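You operate a simulated robot arm through the tools that you are given. There is no shell and no other tool. Be economical: measure what you need, move in short steps, check, and stop when the job is done.

Carry out the task below with a simulated two-armed robot. There is one attempt and no reset: what you move stays moved.

## Task
Put the 10 K green module from the low open shelf of the cupboard in the blue card tray and the 33 K green module on the green strap roll. Open the right white drawer. Any order will do.

It is judged by the outcome, as a careful person would: the job done as asked, and still so three seconds after it is handed in. It fails if anything else is knocked over, pushed out of place, dropped, spilled or broken.

## Robot
Two 7-joint arms with two-finger parallel grippers on one trunk, on a base that drives. Base frame: it is fixed to the floor where the robot stands at the start and does not move with it; the origin is under the middle of the robot, x ahead of it, y to its left, z up; the surface under the hand at the start is at about z = 88. Lengths are in cm, angles in rad, forces in N, time in s.
The left shoulder is at the start at [5, 18.7, 116], the right one opposite. With the tool pointing down near the work surface each hand reaches from about 10 to 66 cm from the robot's upright axis, wherever it stands, measured 20 degrees to its own side. Places, roughly: blue card tray (13x15 cm) [66, -96, 106]; right white drawer [-190, -180, 70]. Payload 3.43 kg a hand.
The TCP of each hand is the grasp point between the finger pads, 3 cm short of the fingertips. In the tool frame z runs along the fingers and y along their closing line. The gripper opens to 9.4 cm. The fingers are 2.8 cm wide and 1 cm thick; the gripper's body (5 by 9.6 cm) begins 5.5 cm behind the TCP.
Orientation is that of the tool frame in the base frame, as a unit quaternion [x, y, z, w]. With the fingers straight down and closing along the base's y, the tool's x points along the base's -x, its y along +y and its z along -z.

## Interface
- The arms move only by the tool arm_command. It takes "left_increments", "right_increments" or both (then of equal length, played together; a hand with none holds still); each is a list of rows, each an object of numbers (a shift or turn left out is 0, a gripper value left out holds the last): "hand": the finger opening in cm, from 0 to 9.4; "tx", "ty", "tz": the shift along the base's x, y, z in units of 25 mm (1.0 is 25 mm); "rx", "ry", "rz": the turn, a rotation vector about the base's x, y, z in units of 8 degrees (1.0 is 8 degrees). In form: [{"hand": .., "tx": .., "ty": .., "tz": .., "rx": .., "ry": .., "rz": ..}, ...]. A call has 1 to 12 rows; each row shifts and turns the commanded pose from where the row before left it. A call with a number of a shift or a turn outside -1 to 1 is refused whole. A row lasts 0.2 s, in which the tool goes at most 5 cm and 0.15 rad; a call with a longer step from one row to the next is refused whole, and so is a gripper value outside its range. Where a pose cannot be reached the arm comes as near as it can. A force on the tool above 40 N (or 10 N above the force at the start of the call, whichever is more), or a blocked arm, ends the call early, and 0.2 s more pass. Each finger travels about 15.3 cm/s and halts on what it meets, pressing with about 26 N; the grip force reading is that of the motor and also rises with nothing between the fingers. The clock runs only during rows and for 0.2 s after the last one: add rows that do not move to give the fingers time. It gives the time, the measured TCP pose, the force on the tool (base axes), the opening and the grip force at its end, in the units of the frame above (readings bear some noise), with the torque about the TCP (base axes, N m) and any sound that the robot's microphone picked up, and new pictures: "show" is both (left out), scene, wrist or none (wrist: the cameras of the hands that moved).
- Cameras (640 x 400 px; columns grow to the right, rows downward): "scene" is now at [14.93, 1.46, 133.3]; the picture's right is [0.18, -0.98, 0.00], its down [-0.45, -0.08, -0.89] and it looks along [0.88, 0.16, -0.45] (base axes); focal length 257 px, centre (320, 200). "left" rides on the left gripper at [7.6, -1.4, -10.2] in its tool frame; the picture's right is [0.18, 0.98, 0.00], its down [-0.75, 0.14, -0.64] and it looks along [-0.63, 0.12, 0.77] (tool axes); focal length 243 px, centre (320, 200). "right" rides on the right gripper at [7.6, 1.4, -10.3] in its tool frame; the picture's right is [-0.18, 0.98, 0.00], its down [-0.75, -0.14, -0.64] and it looks along [-0.63, -0.12, 0.77] (tool axes); focal length 243 px, centre (320, 200). There is no depth. A picture from a camera that has moved, and an enlarged one, comes with that camera's place and axes in the base frame and with its lens.
- raise_lower(by): slides the trunk up (or, below 0, down) by that many cm; the arms and the scene camera ride with it, the base frame stays. It gives what a move gives, with no picture.
- base_move(legs): drives the robot by 1 to 6 legs, each [ahead, left, turn to the left] in cm, cm and rad, along the robot's own axes; the way and the turn of a leg run together, so that a leg with both is an arc; at most 150 cm and 3.142 rad a leg. The arms and the cameras ride along, it lands a little off, and it stops where it bumps. It gives what a move gives, and a new picture of the scene camera.
- head_to(pan, tilt): turns the head with the scene camera to pan (to the left, within 1.396 rad either way) and tilt (down, from -0.506 to 1.204), counted from straight ahead of the robot. It gives what a move gives, and a new picture of the scene camera.
- inspect(camera, box): a new picture of the part [left, top, right, bottom] of that camera's present view, enlarged. No time passes.
- finish_job(): hands the job in; it is judged then, once.

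Work in short steps. Places have to be worked out from the pictures, the camera data and where the tool is seen: move nearer, look again, correct. Check each grasp and each placing, and mend what went wrong. You have 165 turns and 260 pictures in all, those below and enlarged ones among them. Open the grippers and draw the arms clear of the work before you hand the job in, unless the task says otherwise; then end with one line.

The tools are called after "Emit:" as name(argument=value, ...) on one line, values as JSON. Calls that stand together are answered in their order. arm_command: Moves the arms, as the interface text tells. Its arguments: {"type":"object","properties":{"left_increments":{"type":"array","items":{"type":"object","properties":{"hand":{"type":"number"},"tx":{"type":"number"},"ty":{"type":"number"},"tz":{"type":"number"},"rx":{"type":"number"},"ry":{"type":"number"},"rz":{"type":"number"}}}},"right_increments":{"type":"array","items":{"type":"object","properties":{"hand":{"type":"number"},"tx":{"type":"number"},"ty":{"type":"number"},"tz":{"type":"number"},"rx":{"type":"number"},"ry":{"type":"number"},"rz":{"type":"number"}}}},"show":{"type":"string","enum":["both","scene","wrist","none"]}},"required":[]} The other tools are called the same way: raise_lower (by) slides the trunk up or down; base_move (legs) drives the base; head_to (pan, tilt) turns the head that bears the scene camera; inspect (camera, box) takes an enlarged picture of a part of a camera's view; finish_job () hands the job in.

At the start:

```text
time_s: 0.0
left_position: [34.64, 20.64, 114.75]
left_tcp_rot: [-0.001, 1.0, -0.001, -0.001]
left_contact_force: [0.3, 0.0, -0.1]
left_ft_torque: [0.02, -0.01, 0.04]
left_width: 9.39
left_finger_force: 0.1
right_position: [38.98, -10.25, 119.25]
right_tcp_rot: [0.001, 1.0, 0.0, 0.001]
right_contact_force: [0.3, -0.5, 0.4]
right_ft_torque: [-0.02, 0.02, 0.0]
right_width: 9.38
right_finger_force: 0.1
trunk travel left (down, up): [-37.5, 5.7]
robot x, y, heading: [0.12, -0.15, -0.002]
head pan, tilt: [0.176, 0.471]
```

scene: 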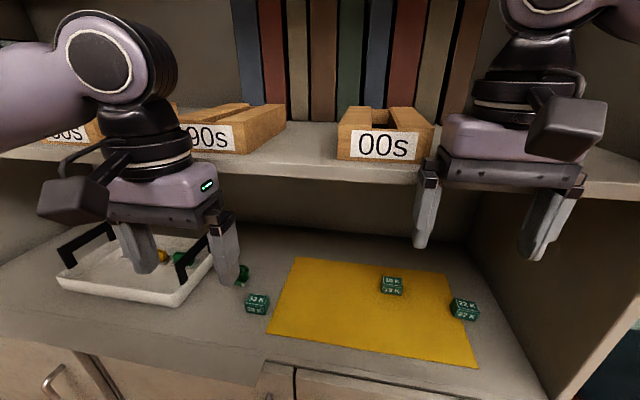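
right: 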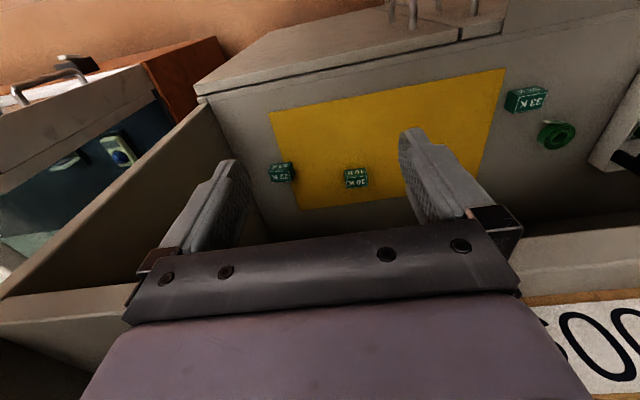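
left: 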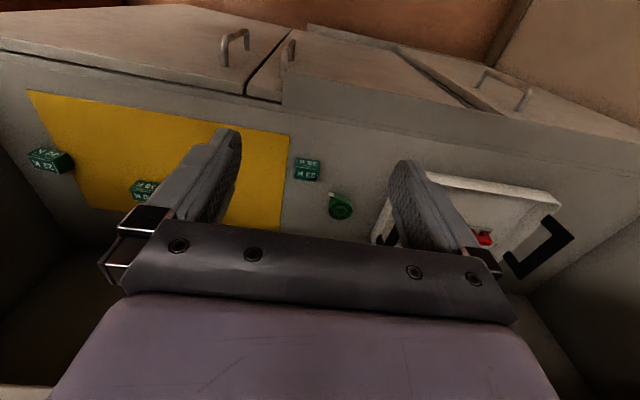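

I start by enlarging the scene to read the module labels.

Emit:
inspect(camera="scene", box=[220, 240, 500, 340])

Emit:
inspect(camera="right", box=[240, 60, 600, 220])

Emit:
head_to(pan=-0.9, tilt=0.4)

```text
2.29 times, centred on (360, 290) of scene
camera zoom: at [14.93, 1.46, 133.3], right [0.18, -0.98, 0.0], down [-0.45, -0.08, -0.89], along [0.88, 0.16, -0.45], focal length 588 px, centre (229, -6)
```

zoom: 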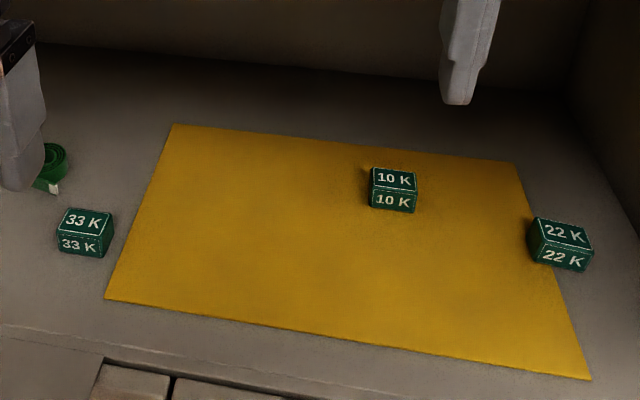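

```text
1.78 times, centred on (420, 140) of right
camera zoom: at [31.54, -8.54, 129.42], right [0.19, 0.98, 0.0], down [0.75, -0.14, 0.64], along [0.63, -0.12, -0.77], focal length 431 px, centre (142, 307)
```

zoom: 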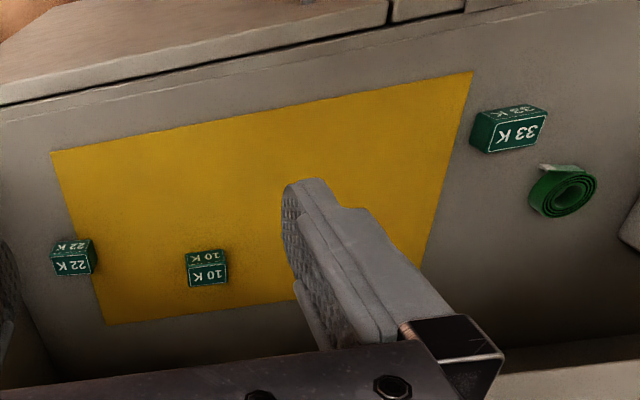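

```text
time_s: 1.3
left_position: [34.71, 20.77, 114.7]
left_tcp_rot: [-0.001, 1.0, -0.001, 0.001]
left_contact_force: [-0.4, -0.6, 0.4]
left_ft_torque: [0.0, 0.01, -0.04]
left_width: 9.39
left_finger_force: 0.0
right_position: [39.09, -10.18, 119.38]
right_tcp_rot: [0.001, 1.0, 0.0, 0.001]
right_contact_force: [-0.2, 0.0, -0.8]
right_ft_torque: [-0.02, 0.01, -0.01]
right_width: 9.42
right_finger_force: 0.1
trunk travel left (down, up): [-37.5, 5.7]
robot x, y, heading: [0.12, 0.41, -0.002]
head pan, tilt: [-0.901, 0.4]
camera scene: at [11.68, -7.4, 133.96], right [-0.78, -0.62, 0.0], down [-0.24, 0.3, -0.92], along [0.57, -0.72, -0.39], focal length 257 px, centre (320, 200)
```

scene: 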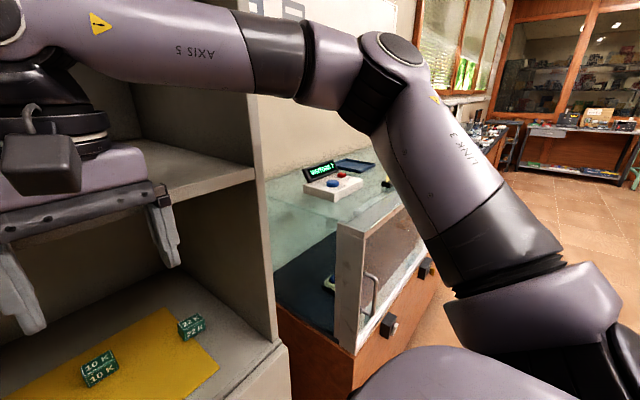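

The 33 K is near [50, 21, 89.5], the 10 K near [60, -6.6, 89.5], and the strap roll near [58, 29]. All three sit under an upper shelf whose front edge is at x≈42, z≈122. I draw both hands back from that edge before lowering the trunk.

Emit:
arm_command(left_increments=[{"tx": -1}, {"tx": -1}, {"tx": -0.5}, {"tx": 0}], right_increments=[{"tx": -1}, {"tx": -1}, {"tx": -1}, {"tx": -0.5}], show="none")

Emit:
head_to(pan=0.2, tilt=0.5)

```text
time_s: 2.3
left_position: [28.33, 20.86, 114.76]
left_tcp_rot: [-0.001, 1.0, 0.0, 0.001]
left_contact_force: [-0.3, 0.2, 0.0]
left_ft_torque: [-0.02, -0.02, 0.01]
left_width: 9.39
left_finger_force: 0.1
right_position: [30.3, -10.1, 119.46]
right_tcp_rot: [0.001, 1.0, 0.0, 0.001]
right_contact_force: [0.3, 0.4, 0.5]
right_ft_torque: [0.01, 0.0, 0.0]
right_width: 9.4
right_finger_force: 0.1
trunk travel left (down, up): [-37.5, 5.7]
robot x, y, heading: [0.17, -0.03, 0.0]
head pan, tilt: [-0.901, 0.4]
```

```text
time_s: 3.6
left_position: [28.25, 20.89, 114.73]
left_tcp_rot: [-0.001, 1.0, -0.001, -0.001]
left_contact_force: [-0.1, -0.5, -0.1]
left_ft_torque: [0.02, -0.01, 0.0]
left_width: 9.4
left_finger_force: 0.1
right_position: [30.27, -9.98, 119.38]
right_tcp_rot: [0.001, 1.0, 0.0, 0.001]
right_contact_force: [-0.2, 0.6, 0.0]
right_ft_torque: [-0.02, -0.01, 0.0]
right_width: 9.37
right_finger_force: 0.0
trunk travel left (down, up): [-37.5, 5.7]
robot x, y, heading: [0.23, -0.02, 0.007]
head pan, tilt: [0.201, 0.499]
camera scene: at [14.84, 1.66, 133.04], right [0.2, -0.98, 0.0], down [-0.47, -0.1, -0.88], along [0.86, 0.17, -0.48], focal length 257 px, centre (320, 200)
```

scene: 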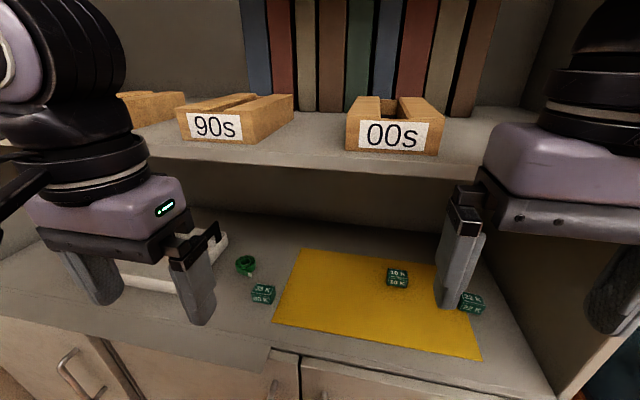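

Clear of the shelf edge. I lower the trunk 12 cm.

Emit:
raise_lower(by=-12)

Emit:
arm_command(left_increments=[{"rz": 1}, {"rz": 1}, {"rz": 1}, {"rz": 1}, {"rz": 1}, {"rz": 1}, {"rz": 1}, {"rz": 1}, {"rz": 1}, {"rz": 1}, {"rz": 1}, {"rz": 0.25}], show="scene")

```text
time_s: 5.2
left_position: [28.32, 20.77, 102.69]
left_tcp_rot: [-0.001, 1.0, 0.0, 0.0]
left_contact_force: [-0.6, 0.3, -0.1]
left_ft_torque: [0.0, 0.01, -0.02]
left_width: 9.41
left_finger_force: 0.0
right_position: [30.34, -10.06, 107.37]
right_tcp_rot: [0.001, 1.0, 0.0, 0.001]
right_contact_force: [0.3, 0.8, 0.2]
right_ft_torque: [-0.01, 0.0, -0.02]
right_width: 9.4
right_finger_force: 0.0
trunk travel left (down, up): [-25.5, 17.7]
robot x, y, heading: [0.3, -0.29, 0.002]
head pan, tilt: [0.201, 0.499]
```

```text
time_s: 7.8
left_position: [28.34, 20.73, 102.72]
left_tcp_rot: [0.709, -0.706, 0.0, -0.001]
left_contact_force: [-0.3, 0.3, 0.1]
left_ft_torque: [0.0, 0.01, 0.01]
left_width: 9.42
left_finger_force: 0.0
right_position: [30.39, -10.16, 107.49]
right_tcp_rot: [0.0, 1.0, 0.0, 0.001]
right_contact_force: [-0.7, 0.7, -0.3]
right_ft_torque: [0.0, 0.0, -0.03]
right_width: 9.41
right_finger_force: 0.1
trunk travel left (down, up): [-25.5, 17.7]
robot x, y, heading: [-0.32, -0.14, 0.001]
head pan, tilt: [0.201, 0.499]
camera scene: at [14.83, 1.66, 121.04], right [0.2, -0.98, 0.0], down [-0.47, -0.1, -0.88], along [0.86, 0.17, -0.48], focal length 257 px, centre (320, 200)
```

scene: 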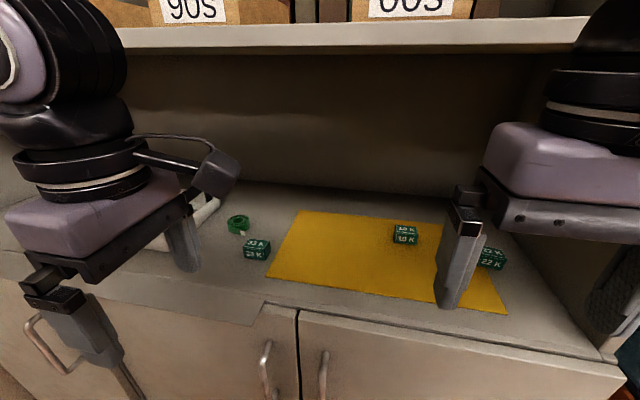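

Tracking well. I finish the half-turn so the wrist camera faces forward and will be on top once pitched.

Emit:
arm_command(left_increments=[{"rz": 1}, {"rz": 1}, {"rz": 1}, {"rz": 1}, {"rz": 1}, {"rz": 1}, {"rz": 1}, {"rz": 1}, {"rz": 1}, {"rz": 1}, {"rz": 1}, {"rz": 0.25}], show="scene")

```text
time_s: 10.3
left_position: [33.8, 19.32, 106.13]
left_tcp_rot: [0.917, -0.399, -0.002, 0.002]
left_contact_force: [-0.4, -0.1, 0.1]
left_ft_torque: [0.01, -0.04, 0.01]
left_width: 9.38
left_finger_force: 0.0
left hand out of reach, approached as far as the arm can: row 4, 5, 6, 7, 8, 9, 10, 11
right_position: [30.37, -10.26, 107.35]
right_tcp_rot: [0.002, 1.0, -0.001, 0.0]
right_contact_force: [-0.3, 0.4, 0.1]
right_ft_torque: [0.0, 0.0, 0.01]
right_width: 9.39
right_finger_force: 0.0
trunk travel left (down, up): [-25.5, 17.7]
robot x, y, heading: [0.39, 0.06, 0.003]
head pan, tilt: [0.201, 0.499]
camera scene: at [14.84, 1.66, 121.04], right [0.2, -0.98, 0.0], down [-0.47, -0.1, -0.88], along [0.86, 0.17, -0.48], focal length 257 px, centre (320, 200)
```

scene: 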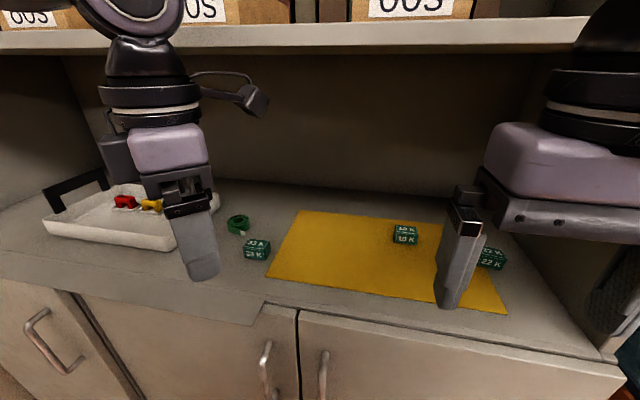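

The yaw stalls around 135°, probably a joint limit. Pitching forward may bring the commanded pose back into reach, so I try that with a small advance.

Emit:
arm_command(left_increments=[{"ry": -1, "tx": 0.4}, {"ry": -1, "tx": 0.4}, {"ry": -1, "tx": 0.4}, {"ry": -1, "tx": 0.4}, {"ry": -1, "tx": 0.4}, {"ry": -1, "tx": 0.4}, {"ry": -1, "tx": 0.4}, {"ry": -1, "tx": 0.4}], show="scene")

```text
time_s: 10.9
left_position: [38.06, 19.32, 108.26]
left_tcp_rot: [0.917, -0.393, 0.066, -0.036]
left_contact_force: [-0.6, 1.1, -3.1]
left_ft_torque: [0.02, 0.12, 0.07]
left_width: 9.39
left_finger_force: 0.1
left hand out of reach, approached as far as the arm can: row 1, 2
right_position: [30.33, -10.03, 107.41]
right_tcp_rot: [0.001, 1.0, 0.001, 0.0]
right_contact_force: [0.6, -0.1, 0.2]
right_ft_torque: [-0.01, -0.01, 0.0]
right_width: 9.4
right_finger_force: 0.0
trunk travel left (down, up): [-25.5, 17.7]
robot x, y, heading: [0.11, -0.1, 0.003]
head pan, tilt: [0.201, 0.499]
stopped in row 2 (left hand): the force on the tool passed its limit at 62 N (the readings are from after the stop); the commanded pose is now the measured one
camera scene: at [14.85, 1.65, 121.05], right [0.2, -0.98, 0.0], down [-0.47, -0.1, -0.88], along [0.86, 0.18, -0.48], focal length 257 px, centre (320, 200)
```

scene: 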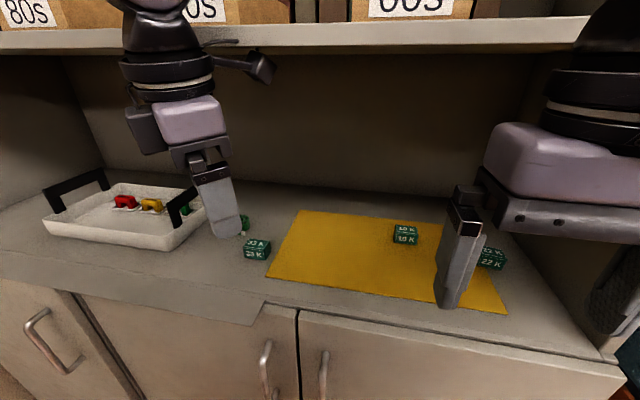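

The upper wrist probably touched the shelf edge, and nothing looks displaced. I back the left hand out and start unwinding it, since an unflipped tilted approach should be enough.

Emit:
arm_command(left_increments=[{"tx": -1}, {"tx": -1}, {"tx": -1}, {"rz": -1}, {"rz": -1}, {"rz": -1}, {"rz": -1}, {"rz": -1}, {"rz": -1}, {"rz": -1}, {"rz": -1}, {"rz": -1}], show="none")

Emit:
arm_command(left_increments=[{"rz": -1}, {"rz": -1}, {"rz": -1}, {"rz": -1}, {"rz": -1}, {"rz": -1}, {"rz": -1}, {"rz": -0.7}, {"tz": -0.4}], show="scene")

```text
time_s: 13.5
left_position: [37.71, 19.24, 108.23]
left_tcp_rot: [-0.509, 0.857, -0.076, -0.011]
left_contact_force: [0.5, 0.2, -0.3]
left_ft_torque: [0.02, 0.03, 0.01]
left_width: 9.4
left_finger_force: 0.1
left hand out of reach, approached as far as the arm can: row 1, 2, 3
right_position: [30.32, -10.17, 107.43]
right_tcp_rot: [0.001, 1.0, 0.0, 0.0]
right_contact_force: [-0.3, -0.4, 0.0]
right_ft_torque: [0.0, -0.04, 0.0]
right_width: 9.4
right_finger_force: 0.1
trunk travel left (down, up): [-25.5, 17.7]
robot x, y, heading: [0.11, 0.21, -0.0]
head pan, tilt: [0.201, 0.499]
```

```text
time_s: 15.5
left_position: [36.82, 19.45, 108.4]
left_tcp_rot: [0.003, 0.997, -0.066, -0.033]
left_contact_force: [-0.7, -0.3, -1.0]
left_ft_torque: [-0.02, 0.02, 0.03]
left_width: 9.37
left_finger_force: 0.0
right_position: [29.45, -9.89, 107.92]
right_tcp_rot: [0.001, 1.0, -0.001, 0.006]
right_contact_force: [0.1, -0.6, -0.8]
right_ft_torque: [0.01, 0.03, 0.01]
right_width: 9.39
right_finger_force: 0.1
trunk travel left (down, up): [-25.5, 17.7]
robot x, y, heading: [0.02, 0.09, -0.002]
head pan, tilt: [0.201, 0.499]
camera scene: at [13.84, 1.95, 121.29], right [0.2, -0.98, 0.01], down [-0.46, -0.1, -0.88], along [0.87, 0.17, -0.47], focal length 257 px, centre (320, 200)
```

scene: 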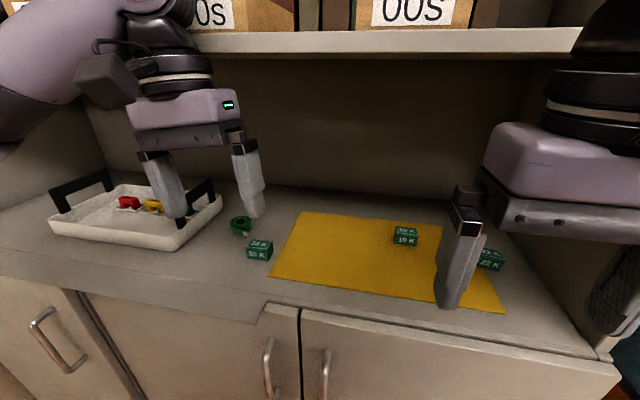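

The robot has rocked back slightly, so the left forearm is probably pressing on the upper shelf. I draw the left hand back and down a little.

Emit:
arm_command(left_increments=[{"tx": -0.5, "tz": -0.5}, {"tx": -1, "tz": -0.5}, {"tx": -1}, {"tx": -1}, {}], show="scene")

```text
time_s: 16.7
left_position: [29.01, 19.23, 104.71]
left_tcp_rot: [0.0, 0.997, -0.06, -0.048]
left_contact_force: [0.2, 0.5, -0.6]
left_ft_torque: [0.01, -0.01, -0.02]
left_width: 9.39
left_finger_force: 0.1
right_position: [30.24, -10.1, 107.39]
right_tcp_rot: [0.001, 1.0, 0.0, 0.0]
right_contact_force: [1.3, 0.3, -0.3]
right_ft_torque: [0.0, 0.0, -0.01]
right_width: 9.42
right_finger_force: 0.0
trunk travel left (down, up): [-25.5, 17.7]
robot x, y, heading: [-0.3, 0.37, -0.004]
head pan, tilt: [0.201, 0.499]
camera scene: at [14.81, 1.67, 121.04], right [0.2, -0.98, 0.0], down [-0.47, -0.1, -0.88], along [0.86, 0.18, -0.48], focal length 257 px, centre (320, 200)
```

scene: 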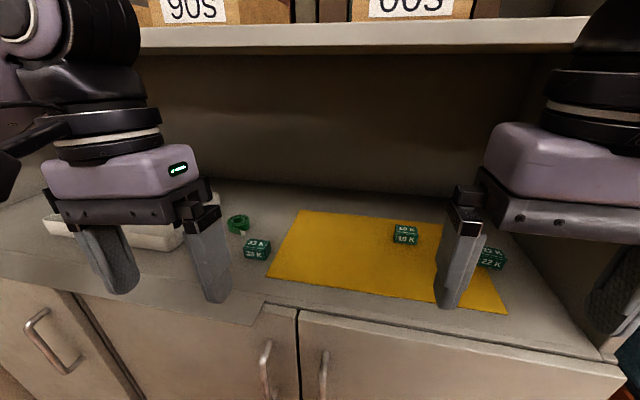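

Free again. I pitch both tools about 45° forward while advancing slightly and removing the left's small residual tilt.

Emit:
arm_command(left_increments=[{"rx": 0.86, "ry": -0.69}, {"ry": -0.94, "tx": 0.7}, {"ry": -0.94, "tx": 0.7}, {"ry": -0.94, "tx": 0.7}, {"ry": -0.94, "tx": 0.7}, {"ry": -0.94, "tx": 0.7}, {"ry": -0.94, "tx": 0.5}], right_increments=[{}, {"ry": -0.94, "tx": 0.7, "tz": -0.2}, {"ry": -0.94, "tx": 0.7, "tz": -0.2}, {"ry": -0.94, "tx": 0.7, "tz": -0.2}, {"ry": -0.94, "tx": 0.7, "tz": -0.2}, {"ry": -0.94, "tx": 0.7, "tz": -0.2}, {"ry": -0.94, "tx": 0.5, "tz": -0.2}])

```text
refused: row 1 steps farther than a row can; nothing moved
```

Row 1 turned too far in a single step, so I split it.

Emit:
arm_command(left_increments=[{"rx": 0.86}, {"ry": -0.98, "tx": 0.7}, {"ry": -0.98, "tx": 0.7}, {"ry": -0.98, "tx": 0.7}, {"ry": -0.98, "tx": 0.7}, {"ry": -0.98, "tx": 0.7}, {"ry": -0.98, "tx": 0.5}, {"ry": -0.44}], right_increments=[{}, {"ry": -0.94, "tx": 0.7, "tz": -0.2}, {"ry": -0.94, "tx": 0.7, "tz": -0.2}, {"ry": -0.94, "tx": 0.7, "tz": -0.2}, {"ry": -0.94, "tx": 0.7, "tz": -0.2}, {"ry": -0.94, "tx": 0.7, "tz": -0.2}, {"ry": -0.94, "tx": 0.5, "tz": -0.2}, {}])

```text
time_s: 18.5
left_position: [38.98, 19.18, 104.65]
left_tcp_rot: [-0.002, 0.924, -0.001, 0.383]
left_contact_force: [0.0, 0.1, -0.5]
left_ft_torque: [0.0, -0.01, -0.02]
left_width: 9.4
left_finger_force: 0.1
right_position: [40.22, -10.08, 104.29]
right_tcp_rot: [0.001, 0.923, 0.001, 0.384]
right_contact_force: [0.3, 0.5, 0.4]
right_ft_torque: [0.0, 0.0, 0.02]
right_width: 9.42
right_finger_force: 0.0
trunk travel left (down, up): [-25.5, 17.7]
robot x, y, heading: [0.22, -0.09, -0.003]
head pan, tilt: [0.201, 0.499]
camera scene: at [14.81, 1.67, 121.04], right [0.2, -0.98, 0.0], down [-0.47, -0.1, -0.88], along [0.86, 0.18, -0.48], focal length 257 px, centre (320, 200)
camera right: at [27.72, -8.37, 106.03], right [0.13, 0.98, 0.13], down [0.07, -0.14, 0.99], along [0.99, -0.12, -0.09], focal length 243 px, centre (320, 200)
camera left: at [26.28, 17.75, 106.58], right [-0.13, 0.98, -0.13], down [0.08, 0.15, 0.99], along [0.99, 0.12, -0.09], focal length 243 px, centre (320, 200)
```

scene: 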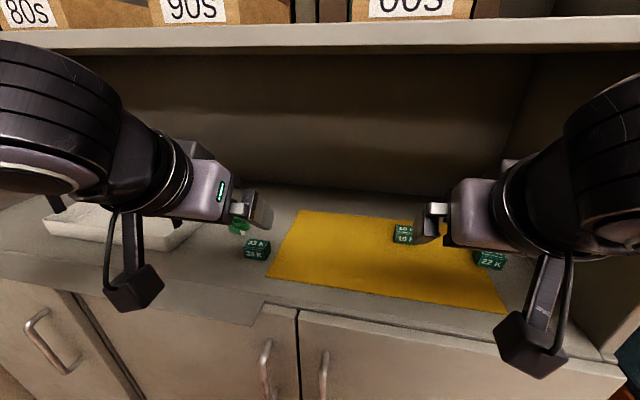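
right: 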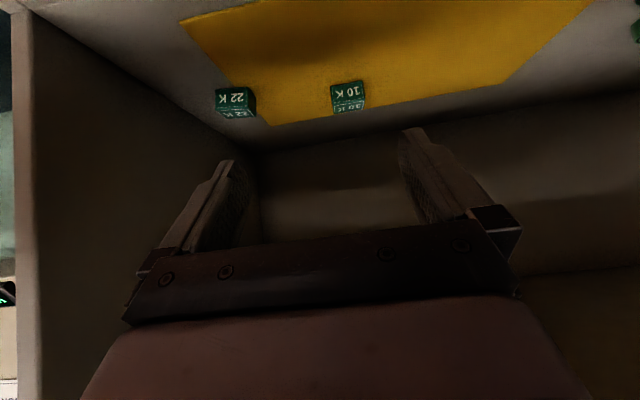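
left: 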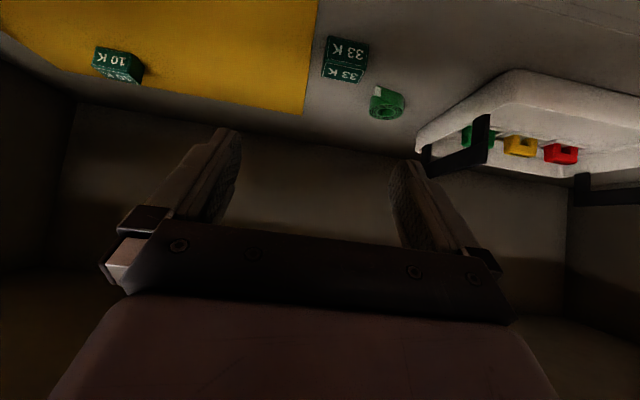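

Works well, with a clear view of the modules. I move the left hand to a pre-grasp behind and above the 33 K and look again.

Emit:
arm_command(left_increments=[{"tx": 0.4, "ty": 0.2, "tz": -0.75}, {"tx": 0.4, "ty": 0.2, "tz": -0.75}, {"tx": 0.4, "ty": 0.2, "tz": -0.75}, {"tx": 0.4, "ty": 0.2, "tz": -0.75}])

```text
time_s: 19.5
left_position: [42.95, 21.33, 97.1]
left_tcp_rot: [-0.003, 0.924, -0.001, 0.383]
left_contact_force: [-0.5, 0.0, 0.0]
left_ft_torque: [0.02, 0.0, -0.02]
left_width: 9.44
left_finger_force: 0.0
right_position: [40.18, -10.06, 104.39]
right_tcp_rot: [0.0, 0.923, 0.0, 0.384]
right_contact_force: [-0.1, -1.0, -0.2]
right_ft_torque: [-0.01, -0.02, -0.03]
right_width: 9.41
right_finger_force: 0.0
trunk travel left (down, up): [-25.5, 17.7]
robot x, y, heading: [0.13, -0.09, -0.002]
head pan, tilt: [0.201, 0.499]
camera scene: at [14.82, 1.68, 121.04], right [0.2, -0.98, 0.0], down [-0.47, -0.1, -0.88], along [0.86, 0.18, -0.48], focal length 257 px, centre (320, 200)
camera left: at [30.35, 19.83, 99.01], right [-0.13, 0.98, -0.13], down [0.08, 0.15, 0.99], along [0.99, 0.12, -0.1], focal length 243 px, centre (320, 200)
```

scene: 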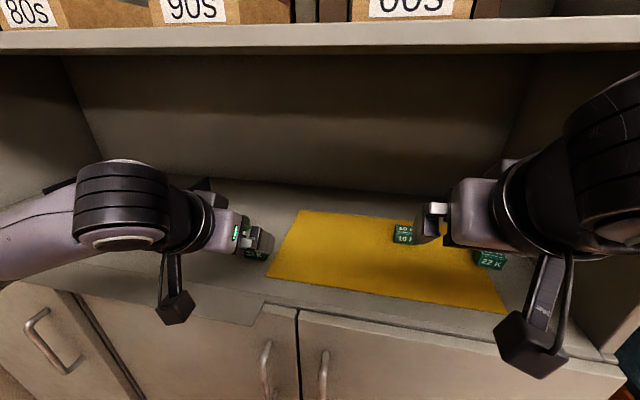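
left: 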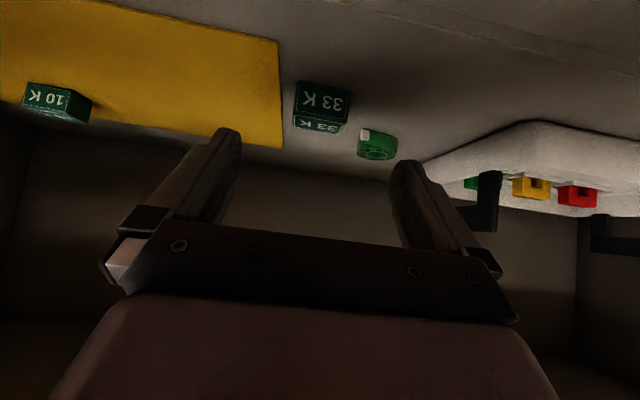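

The 33 K measures about 4.2×2.9×2.9 cm, centred near [49.9, 20.9]. I advance along the tool axis to the grasp pose.

Emit:
arm_command(left_increments=[{"tx": 0.6, "ty": -0.03, "tz": -0.55}, {"tx": 0.6, "ty": -0.04, "tz": -0.55}, {"tx": 0.6, "ty": -0.04, "tz": -0.55}, {"tx": 0.6, "ty": -0.03, "tz": -0.55}, {}])

```text
time_s: 20.7
left_position: [48.87, 20.62, 91.8]
left_tcp_rot: [-0.003, 0.923, -0.001, 0.384]
left_contact_force: [0.2, 0.4, -0.3]
left_ft_torque: [0.02, 0.0, 0.03]
left_width: 9.42
left_finger_force: 0.1
right_position: [40.31, -10.0, 104.48]
right_tcp_rot: [0.0, 0.923, 0.0, 0.385]
right_contact_force: [0.1, -0.1, 0.1]
right_ft_torque: [0.01, 0.02, -0.02]
right_width: 9.4
right_finger_force: 0.1
trunk travel left (down, up): [-25.5, 17.7]
robot x, y, heading: [0.09, -0.15, -0.001]
head pan, tilt: [0.201, 0.499]
camera scene: at [14.82, 1.67, 121.04], right [0.2, -0.98, 0.0], down [-0.47, -0.1, -0.88], along [0.86, 0.18, -0.48], focal length 257 px, centre (320, 200)
camera left: at [36.28, 19.38, 93.61], right [-0.13, 0.98, -0.13], down [0.08, 0.15, 0.99], along [0.99, 0.12, -0.1], focal length 243 px, centre (320, 200)
```

scene: 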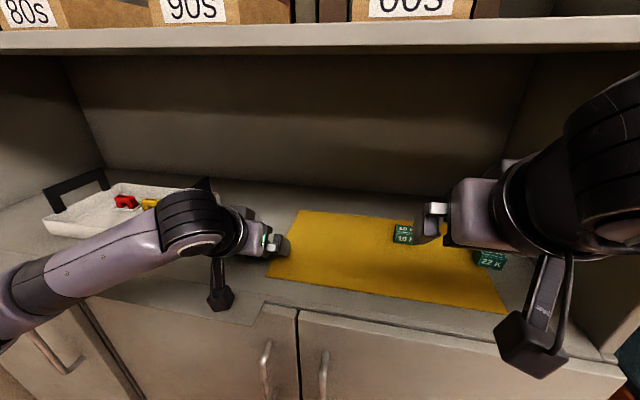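
left: 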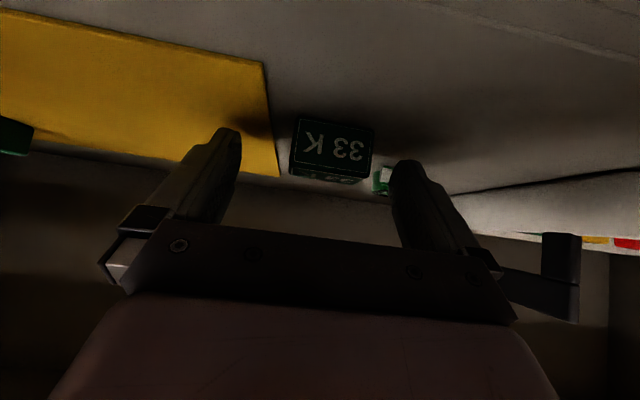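

The module sits between the fingers, offset slightly by +0.3 cm in y. I centre and close.

Emit:
arm_command(left_increments=[{"ty": 0.13}, {"hand": 3.5}, {}, {}, {}], show="wrist")

```text
time_s: 21.9
left_position: [48.98, 21.12, 91.73]
left_tcp_rot: [-0.004, 0.923, -0.001, 0.384]
left_contact_force: [1.5, -0.5, 1.9]
left_ft_torque: [-0.06, -0.07, 0.04]
left_width: 4.3
left_finger_force: 25.8
right_position: [40.26, -9.95, 104.47]
right_tcp_rot: [0.0, 0.923, 0.0, 0.384]
right_contact_force: [-0.1, 0.6, 0.2]
right_ft_torque: [0.0, -0.02, 0.01]
right_width: 9.4
right_finger_force: 0.0
trunk travel left (down, up): [-25.5, 17.7]
robot x, y, heading: [0.07, 0.08, 0.001]
head pan, tilt: [0.201, 0.499]
camera left: at [36.27, 19.67, 93.67], right [-0.13, 0.98, -0.13], down [0.08, 0.15, 0.99], along [0.99, 0.12, -0.09], focal length 243 px, centre (320, 200)
```

left: 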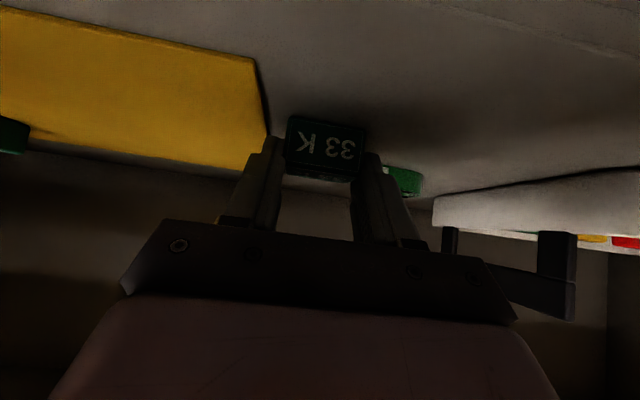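

Gripped at 4.3 cm. I lift 6 cm straight up and look at the roll.

Emit:
arm_command(left_increments=[{"tz": 0.6}, {"tz": 0.9}, {"tz": 0.9}])

Emit:
inspect(camera="scene", box=[180, 170, 320, 280])

Emit:
inspect(camera="left", box=[240, 60, 480, 220])

```text
time_s: 22.7
left_position: [48.91, 21.28, 97.58]
left_tcp_rot: [-0.004, 0.924, -0.001, 0.383]
left_contact_force: [0.4, -0.4, -1.8]
left_ft_torque: [0.0, 0.01, -0.01]
left_width: 4.32
left_finger_force: 26.1
right_position: [40.26, -10.0, 104.37]
right_tcp_rot: [0.0, 0.923, 0.001, 0.385]
right_contact_force: [-0.2, -0.8, -0.5]
right_ft_torque: [0.0, -0.06, 0.02]
right_width: 9.4
right_finger_force: 0.0
trunk travel left (down, up): [-25.5, 17.7]
robot x, y, heading: [0.11, 0.05, 0.001]
head pan, tilt: [0.201, 0.499]
camera scene: at [14.81, 1.66, 121.04], right [0.2, -0.98, 0.0], down [-0.47, -0.1, -0.88], along [0.86, 0.18, -0.48], focal length 257 px, centre (320, 200)
camera left: at [36.22, 19.8, 99.58], right [-0.13, 0.98, -0.13], down [0.08, 0.15, 0.99], along [0.99, 0.12, -0.1], focal length 243 px, centre (320, 200)
```

scene: 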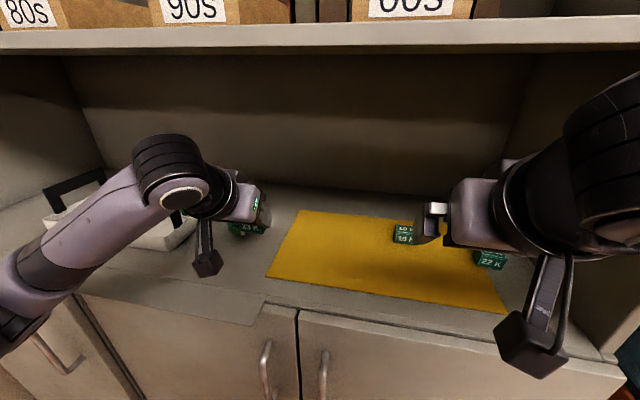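
left: 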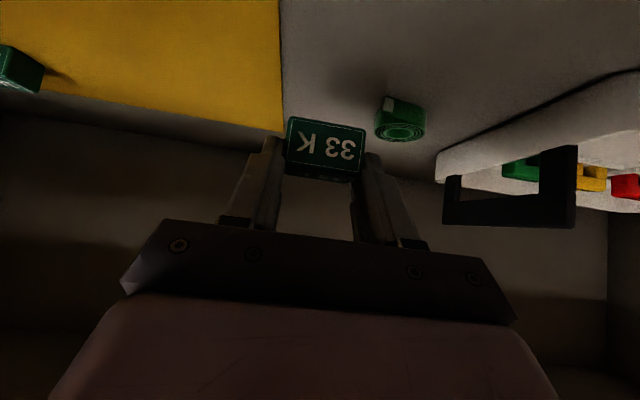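

```text
3.64 times, centred on (250, 225) of scene
camera zoom: at [14.81, 1.66, 121.04], right [0.2, -0.98, 0.0], down [-0.47, -0.1, -0.88], along [0.86, 0.18, -0.48], focal length 935 px, centre (574, 109)
```

zoom: 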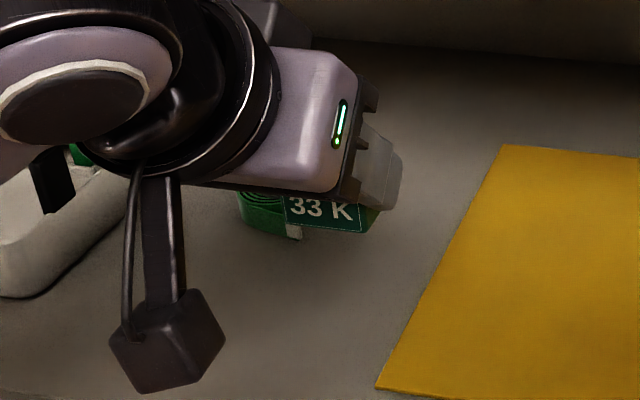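

```text
2.50 times, centred on (360, 140) of left
camera zoom: at [36.22, 19.8, 99.58], right [-0.13, 0.98, -0.13], down [0.08, 0.15, 0.99], along [0.99, 0.12, -0.1], focal length 606 px, centre (220, 350)
```

zoom: 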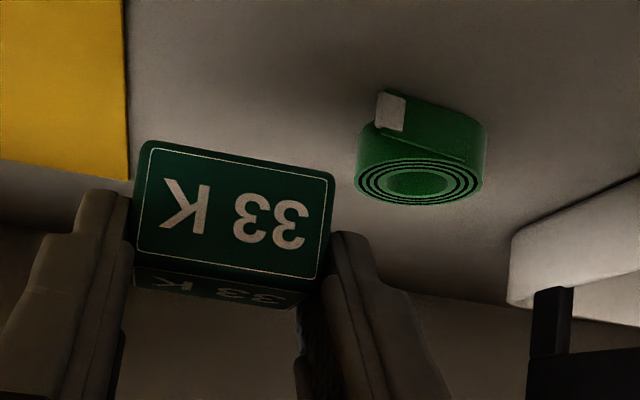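

The roll is centred at about [57.4, 29.0], with its top at z≈90. I carry the module over it, keeping it low to clear the upper shelf.

Emit:
arm_command(left_increments=[{"tx": 0.57, "ty": 0.62, "tz": -0.1}, {"tx": 0.57, "ty": 0.62, "tz": -0.1}, {"tx": 0.57, "ty": 0.62, "tz": -0.1}, {"tx": 0.57, "ty": 0.62, "tz": -0.1}, {"tx": 0.57, "ty": 0.6, "tz": -0.1}, {}])

Emit:
inspect(camera="left", box=[240, 60, 480, 220])

Emit:
inspect(camera="scene", box=[160, 150, 300, 260])

```text
time_s: 24.1
left_position: [56.09, 28.65, 96.53]
left_tcp_rot: [-0.003, 0.923, -0.001, 0.384]
left_contact_force: [0.4, 1.0, -0.8]
left_ft_torque: [0.03, 0.0, 0.0]
left_width: 4.3
left_finger_force: 26.4
right_position: [40.25, -9.94, 104.39]
right_tcp_rot: [0.001, 0.923, 0.001, 0.385]
right_contact_force: [0.2, -0.3, -0.1]
right_ft_torque: [0.04, -0.03, 0.01]
right_width: 9.41
right_finger_force: 0.0
trunk travel left (down, up): [-25.5, 17.7]
robot x, y, heading: [0.16, -0.14, 0.0]
head pan, tilt: [0.201, 0.499]
camera scene: at [14.82, 1.67, 121.04], right [0.2, -0.98, 0.0], down [-0.47, -0.1, -0.88], along [0.86, 0.18, -0.48], focal length 257 px, centre (320, 200)
camera left: at [43.42, 27.25, 98.36], right [-0.13, 0.98, -0.13], down [0.08, 0.15, 0.99], along [0.99, 0.12, -0.1], focal length 243 px, centre (320, 200)
```

scene: 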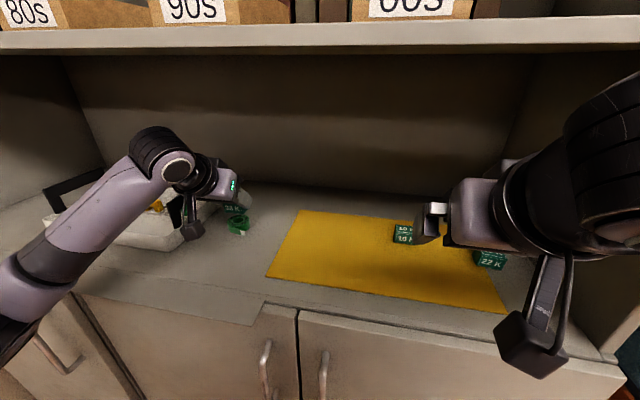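
left: 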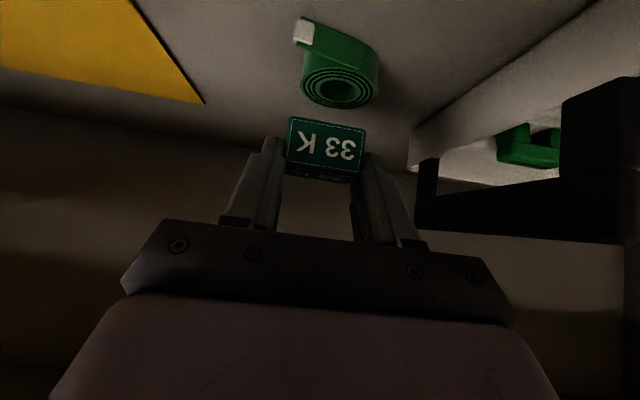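

```text
2.50 times, centred on (360, 140) of left
camera zoom: at [43.42, 27.25, 98.36], right [-0.13, 0.98, -0.13], down [0.08, 0.15, 0.99], along [0.99, 0.12, -0.1], focal length 606 px, centre (220, 350)
```

zoom: 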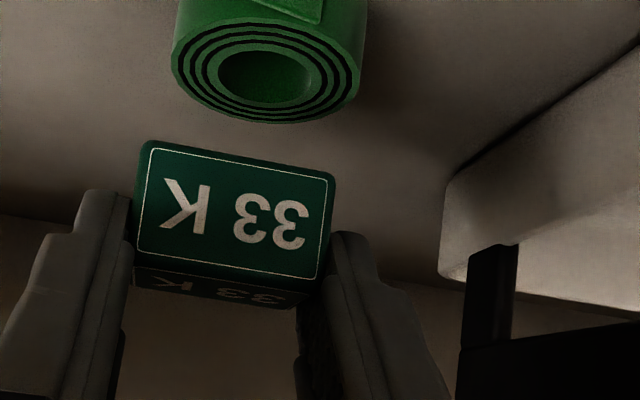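

```text
3.64 times, centred on (230, 205) of scene
camera zoom: at [14.82, 1.67, 121.04], right [0.2, -0.98, 0.0], down [-0.47, -0.1, -0.88], along [0.86, 0.18, -0.48], focal length 935 px, centre (647, 182)
```

zoom: 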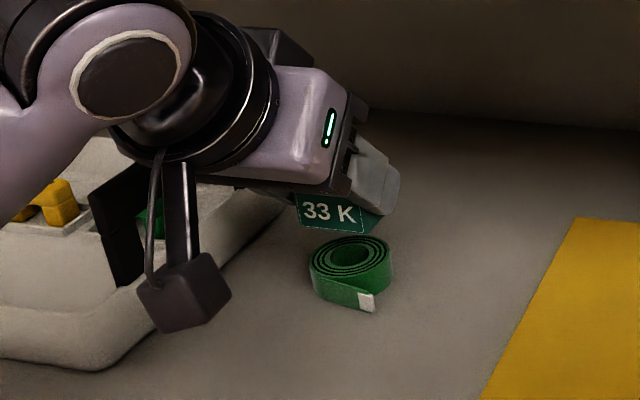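

Aligned to within a few mm. I shift +0.4 cm in y and +0.1 cm in x, and lower to just above contact.

Emit:
arm_command(left_increments=[{"ty": 0.16, "tx": 0.05}, {"tz": -0.4}, {"tz": -0.4}, {"tz": -0.16}, {}])

Emit:
inspect(camera="left", box=[240, 60, 480, 220])

Emit:
inspect(camera="scene", box=[160, 150, 300, 260])

```text
time_s: 25.3
left_position: [56.14, 29.23, 94.08]
left_tcp_rot: [-0.003, 0.923, -0.001, 0.384]
left_contact_force: [0.8, 0.0, -0.8]
left_ft_torque: [-0.06, 0.05, 0.02]
left_width: 4.29
left_finger_force: 25.5
right_position: [40.25, -10.03, 104.29]
right_tcp_rot: [0.0, 0.923, 0.001, 0.384]
right_contact_force: [0.2, 0.0, 1.2]
right_ft_torque: [-0.01, -0.02, 0.0]
right_width: 9.42
right_finger_force: 0.1
trunk travel left (down, up): [-25.5, 17.7]
robot x, y, heading: [-0.38, -0.17, -0.0]
head pan, tilt: [0.201, 0.499]
camera scene: at [14.82, 1.67, 121.04], right [0.2, -0.98, 0.0], down [-0.47, -0.1, -0.88], along [0.86, 0.18, -0.48], focal length 257 px, centre (320, 200)
camera left: at [43.45, 27.78, 95.92], right [-0.13, 0.98, -0.13], down [0.08, 0.15, 0.99], along [0.99, 0.12, -0.1], focal length 243 px, centre (320, 200)
```

scene: 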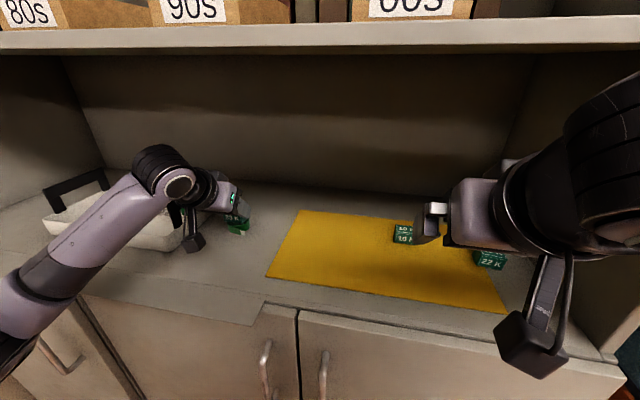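
left: 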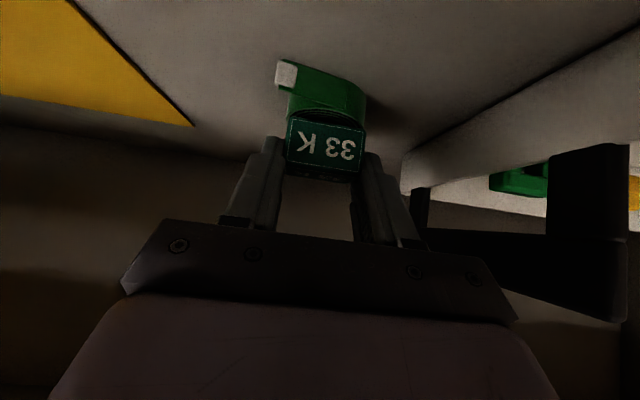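

```text
2.50 times, centred on (360, 140) of left
camera zoom: at [43.45, 27.78, 95.92], right [-0.13, 0.98, -0.13], down [0.08, 0.15, 0.99], along [0.99, 0.12, -0.1], focal length 606 px, centre (220, 350)
```

zoom: 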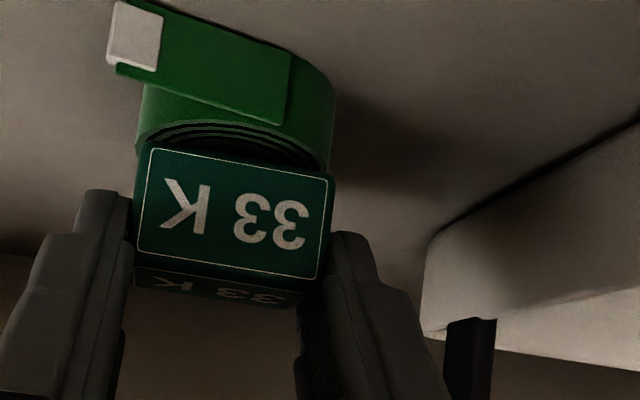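

```text
3.64 times, centred on (230, 205) of scene
camera zoom: at [14.82, 1.67, 121.04], right [0.2, -0.98, 0.0], down [-0.47, -0.1, -0.88], along [0.86, 0.18, -0.48], focal length 935 px, centre (647, 182)
```

zoom: 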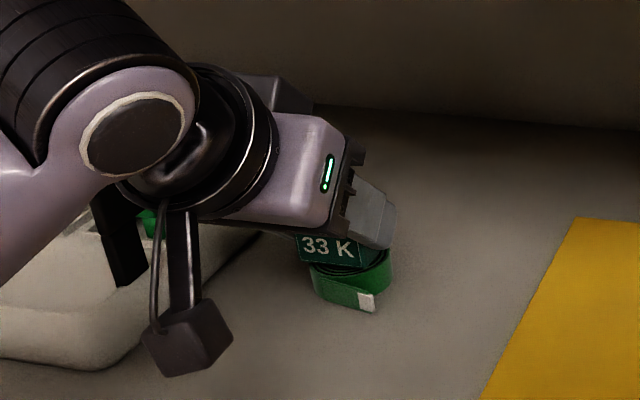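

Centred over the roll with a small gap left. I lower in tiny steps and watch the force.

Emit:
arm_command(left_increments=[{"tz": -0.1}, {"tz": -0.06}, {}], show="none")

Emit:
inspect(camera="left", box=[240, 60, 480, 220])

```text
time_s: 26.1
left_position: [56.15, 29.24, 93.56]
left_tcp_rot: [-0.003, 0.923, -0.001, 0.384]
left_contact_force: [-0.1, -0.1, 0.0]
left_ft_torque: [0.0, 0.0, -0.01]
left_width: 4.28
left_finger_force: 25.8
right_position: [40.33, -9.97, 104.36]
right_tcp_rot: [0.001, 0.923, 0.0, 0.385]
right_contact_force: [0.1, 0.4, 0.5]
right_ft_torque: [0.01, 0.01, -0.03]
right_width: 9.4
right_finger_force: 0.0
trunk travel left (down, up): [-25.5, 17.7]
robot x, y, heading: [-0.03, -0.23, 0.002]
head pan, tilt: [0.201, 0.499]
```

```text
2.50 times, centred on (360, 140) of left
camera zoom: at [43.45, 27.77, 95.48], right [-0.13, 0.98, -0.13], down [0.08, 0.15, 0.99], along [0.99, 0.12, -0.1], focal length 606 px, centre (220, 350)
```

zoom: 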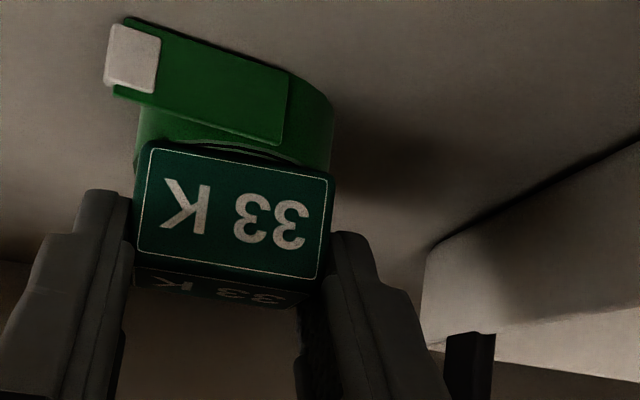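

Almost down, no contact force yet. A few more millimetres.

Emit:
arm_command(left_increments=[{"tz": -0.06}, {"tz": -0.06}, {}], show="none")

Emit:
inspect(camera="left", box=[240, 60, 480, 220])

```text
time_s: 26.9
left_position: [56.27, 29.27, 93.46]
left_tcp_rot: [-0.003, 0.923, -0.001, 0.385]
left_contact_force: [2.1, -0.6, 9.7]
left_ft_torque: [-0.01, -0.12, 0.01]
left_width: 4.31
left_finger_force: 26.1
right_position: [40.19, -10.03, 104.56]
right_tcp_rot: [0.001, 0.923, 0.001, 0.384]
right_contact_force: [0.0, -0.2, 0.1]
right_ft_torque: [-0.05, 0.02, -0.01]
right_width: 9.41
right_finger_force: 0.0
trunk travel left (down, up): [-25.5, 17.7]
robot x, y, heading: [-0.09, 0.16, -0.002]
head pan, tilt: [0.201, 0.499]
```

```text
2.50 times, centred on (360, 140) of left
camera zoom: at [43.44, 27.79, 95.37], right [-0.13, 0.98, -0.13], down [0.07, 0.15, 0.99], along [0.99, 0.12, -0.09], focal length 606 px, centre (220, 350)
```

zoom: 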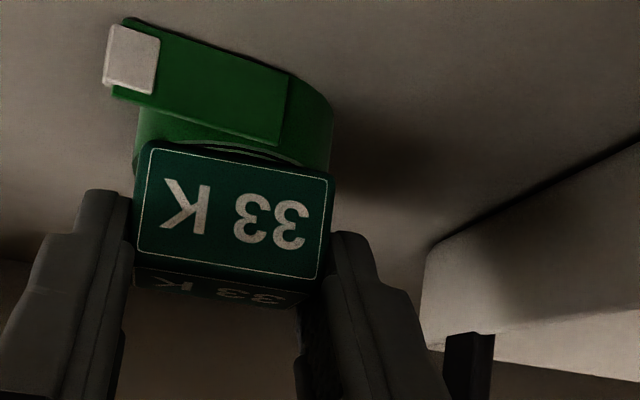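

Contact at about 10 N, so the module rests on the roll. I relieve the pressure slightly and open to 6 cm.

Emit:
arm_command(left_increments=[{"tz": 0.04}, {"hand": 5.2}, {"hand": 6.2}, {}, {}], show="wrist")

```text
time_s: 28.1
left_position: [56.26, 29.09, 93.42]
left_tcp_rot: [-0.003, 0.924, 0.0, 0.383]
left_contact_force: [-0.3, 0.9, 0.1]
left_ft_torque: [0.0, 0.01, 0.02]
left_width: 6.2
left_finger_force: 0.1
right_position: [40.17, -10.08, 104.37]
right_tcp_rot: [0.0, 0.923, 0.001, 0.384]
right_contact_force: [0.1, 0.1, 0.0]
right_ft_torque: [0.02, -0.01, -0.02]
right_width: 9.4
right_finger_force: 0.0
trunk travel left (down, up): [-25.5, 17.7]
robot x, y, heading: [0.46, 0.23, 0.001]
head pan, tilt: [0.201, 0.499]
camera left: at [43.45, 27.78, 95.33], right [-0.13, 0.98, -0.13], down [0.08, 0.15, 0.99], along [0.99, 0.12, -0.1], focal length 243 px, centre (320, 200)
```

left: 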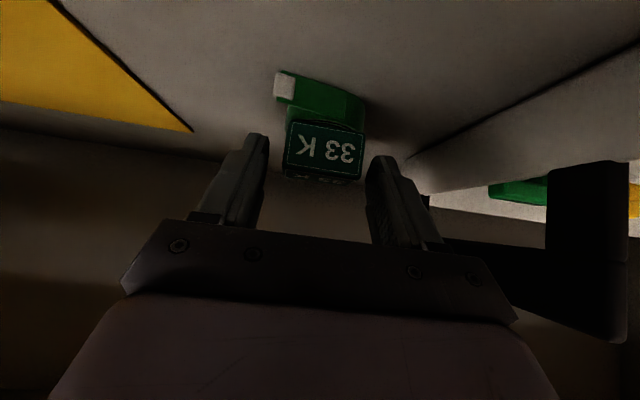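

The module stays on the roll. I retreat along the tool axis and then out of the cupboard.

Emit:
arm_command(left_increments=[{"tx": -0.5, "tz": 0.3}, {"tx": -0.8, "tz": 0.5}, {"tx": -0.9, "tz": 0.5}, {"tx": -1, "tz": 0.4}, {"tx": -1}, {"tx": -1}, {"tx": -1}, {"tx": -1}, {"tx": -1}])

Emit:
inspect(camera="scene", box=[180, 180, 320, 270])

```text
time_s: 30.1
left_position: [38.2, 29.81, 98.85]
left_tcp_rot: [-0.003, 0.924, 0.0, 0.382]
left_contact_force: [0.4, 0.2, -0.7]
left_ft_torque: [0.03, 0.0, 0.0]
left_width: 6.21
left_finger_force: 0.0
left hand out of reach, approached as far as the arm can: row 8, 9
right_position: [40.29, -10.08, 104.37]
right_tcp_rot: [0.0, 0.923, 0.001, 0.385]
right_contact_force: [0.2, -0.5, 0.6]
right_ft_torque: [0.0, -0.02, -0.03]
right_width: 9.4
right_finger_force: 0.0
trunk travel left (down, up): [-25.5, 17.7]
robot x, y, heading: [-0.29, 0.07, -0.004]
head pan, tilt: [0.201, 0.499]
camera scene: at [14.8, 1.67, 121.04], right [0.2, -0.98, 0.0], down [-0.47, -0.1, -0.88], along [0.86, 0.18, -0.48], focal length 257 px, centre (320, 200)
camera left: at [25.47, 28.4, 100.7], right [-0.13, 0.98, -0.13], down [0.08, 0.15, 0.99], along [0.99, 0.12, -0.1], focal length 243 px, centre (320, 200)
```

scene: 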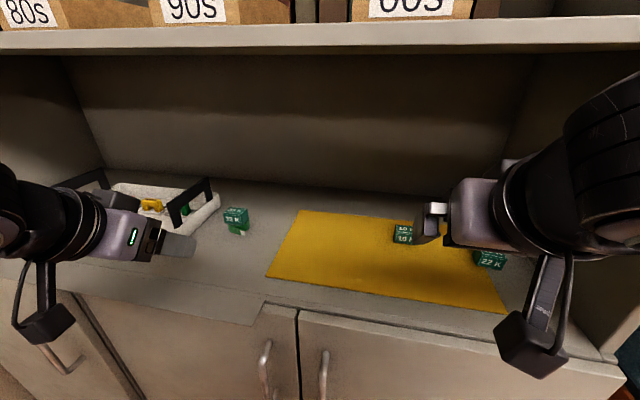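
left: 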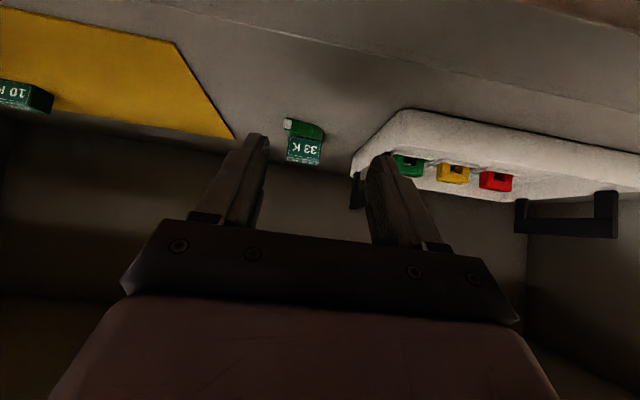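

```text
4.44 times, centred on (250, 225) of scene
camera zoom: at [14.8, 1.67, 121.04], right [0.2, -0.98, 0.0], down [-0.47, -0.1, -0.88], along [0.86, 0.18, -0.48], focal length 1142 px, centre (631, 89)
```

zoom: 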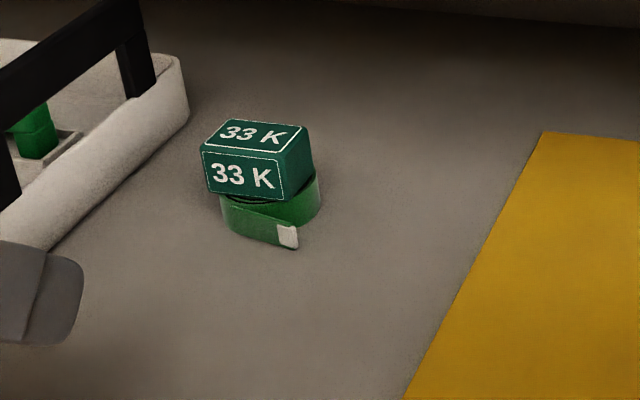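

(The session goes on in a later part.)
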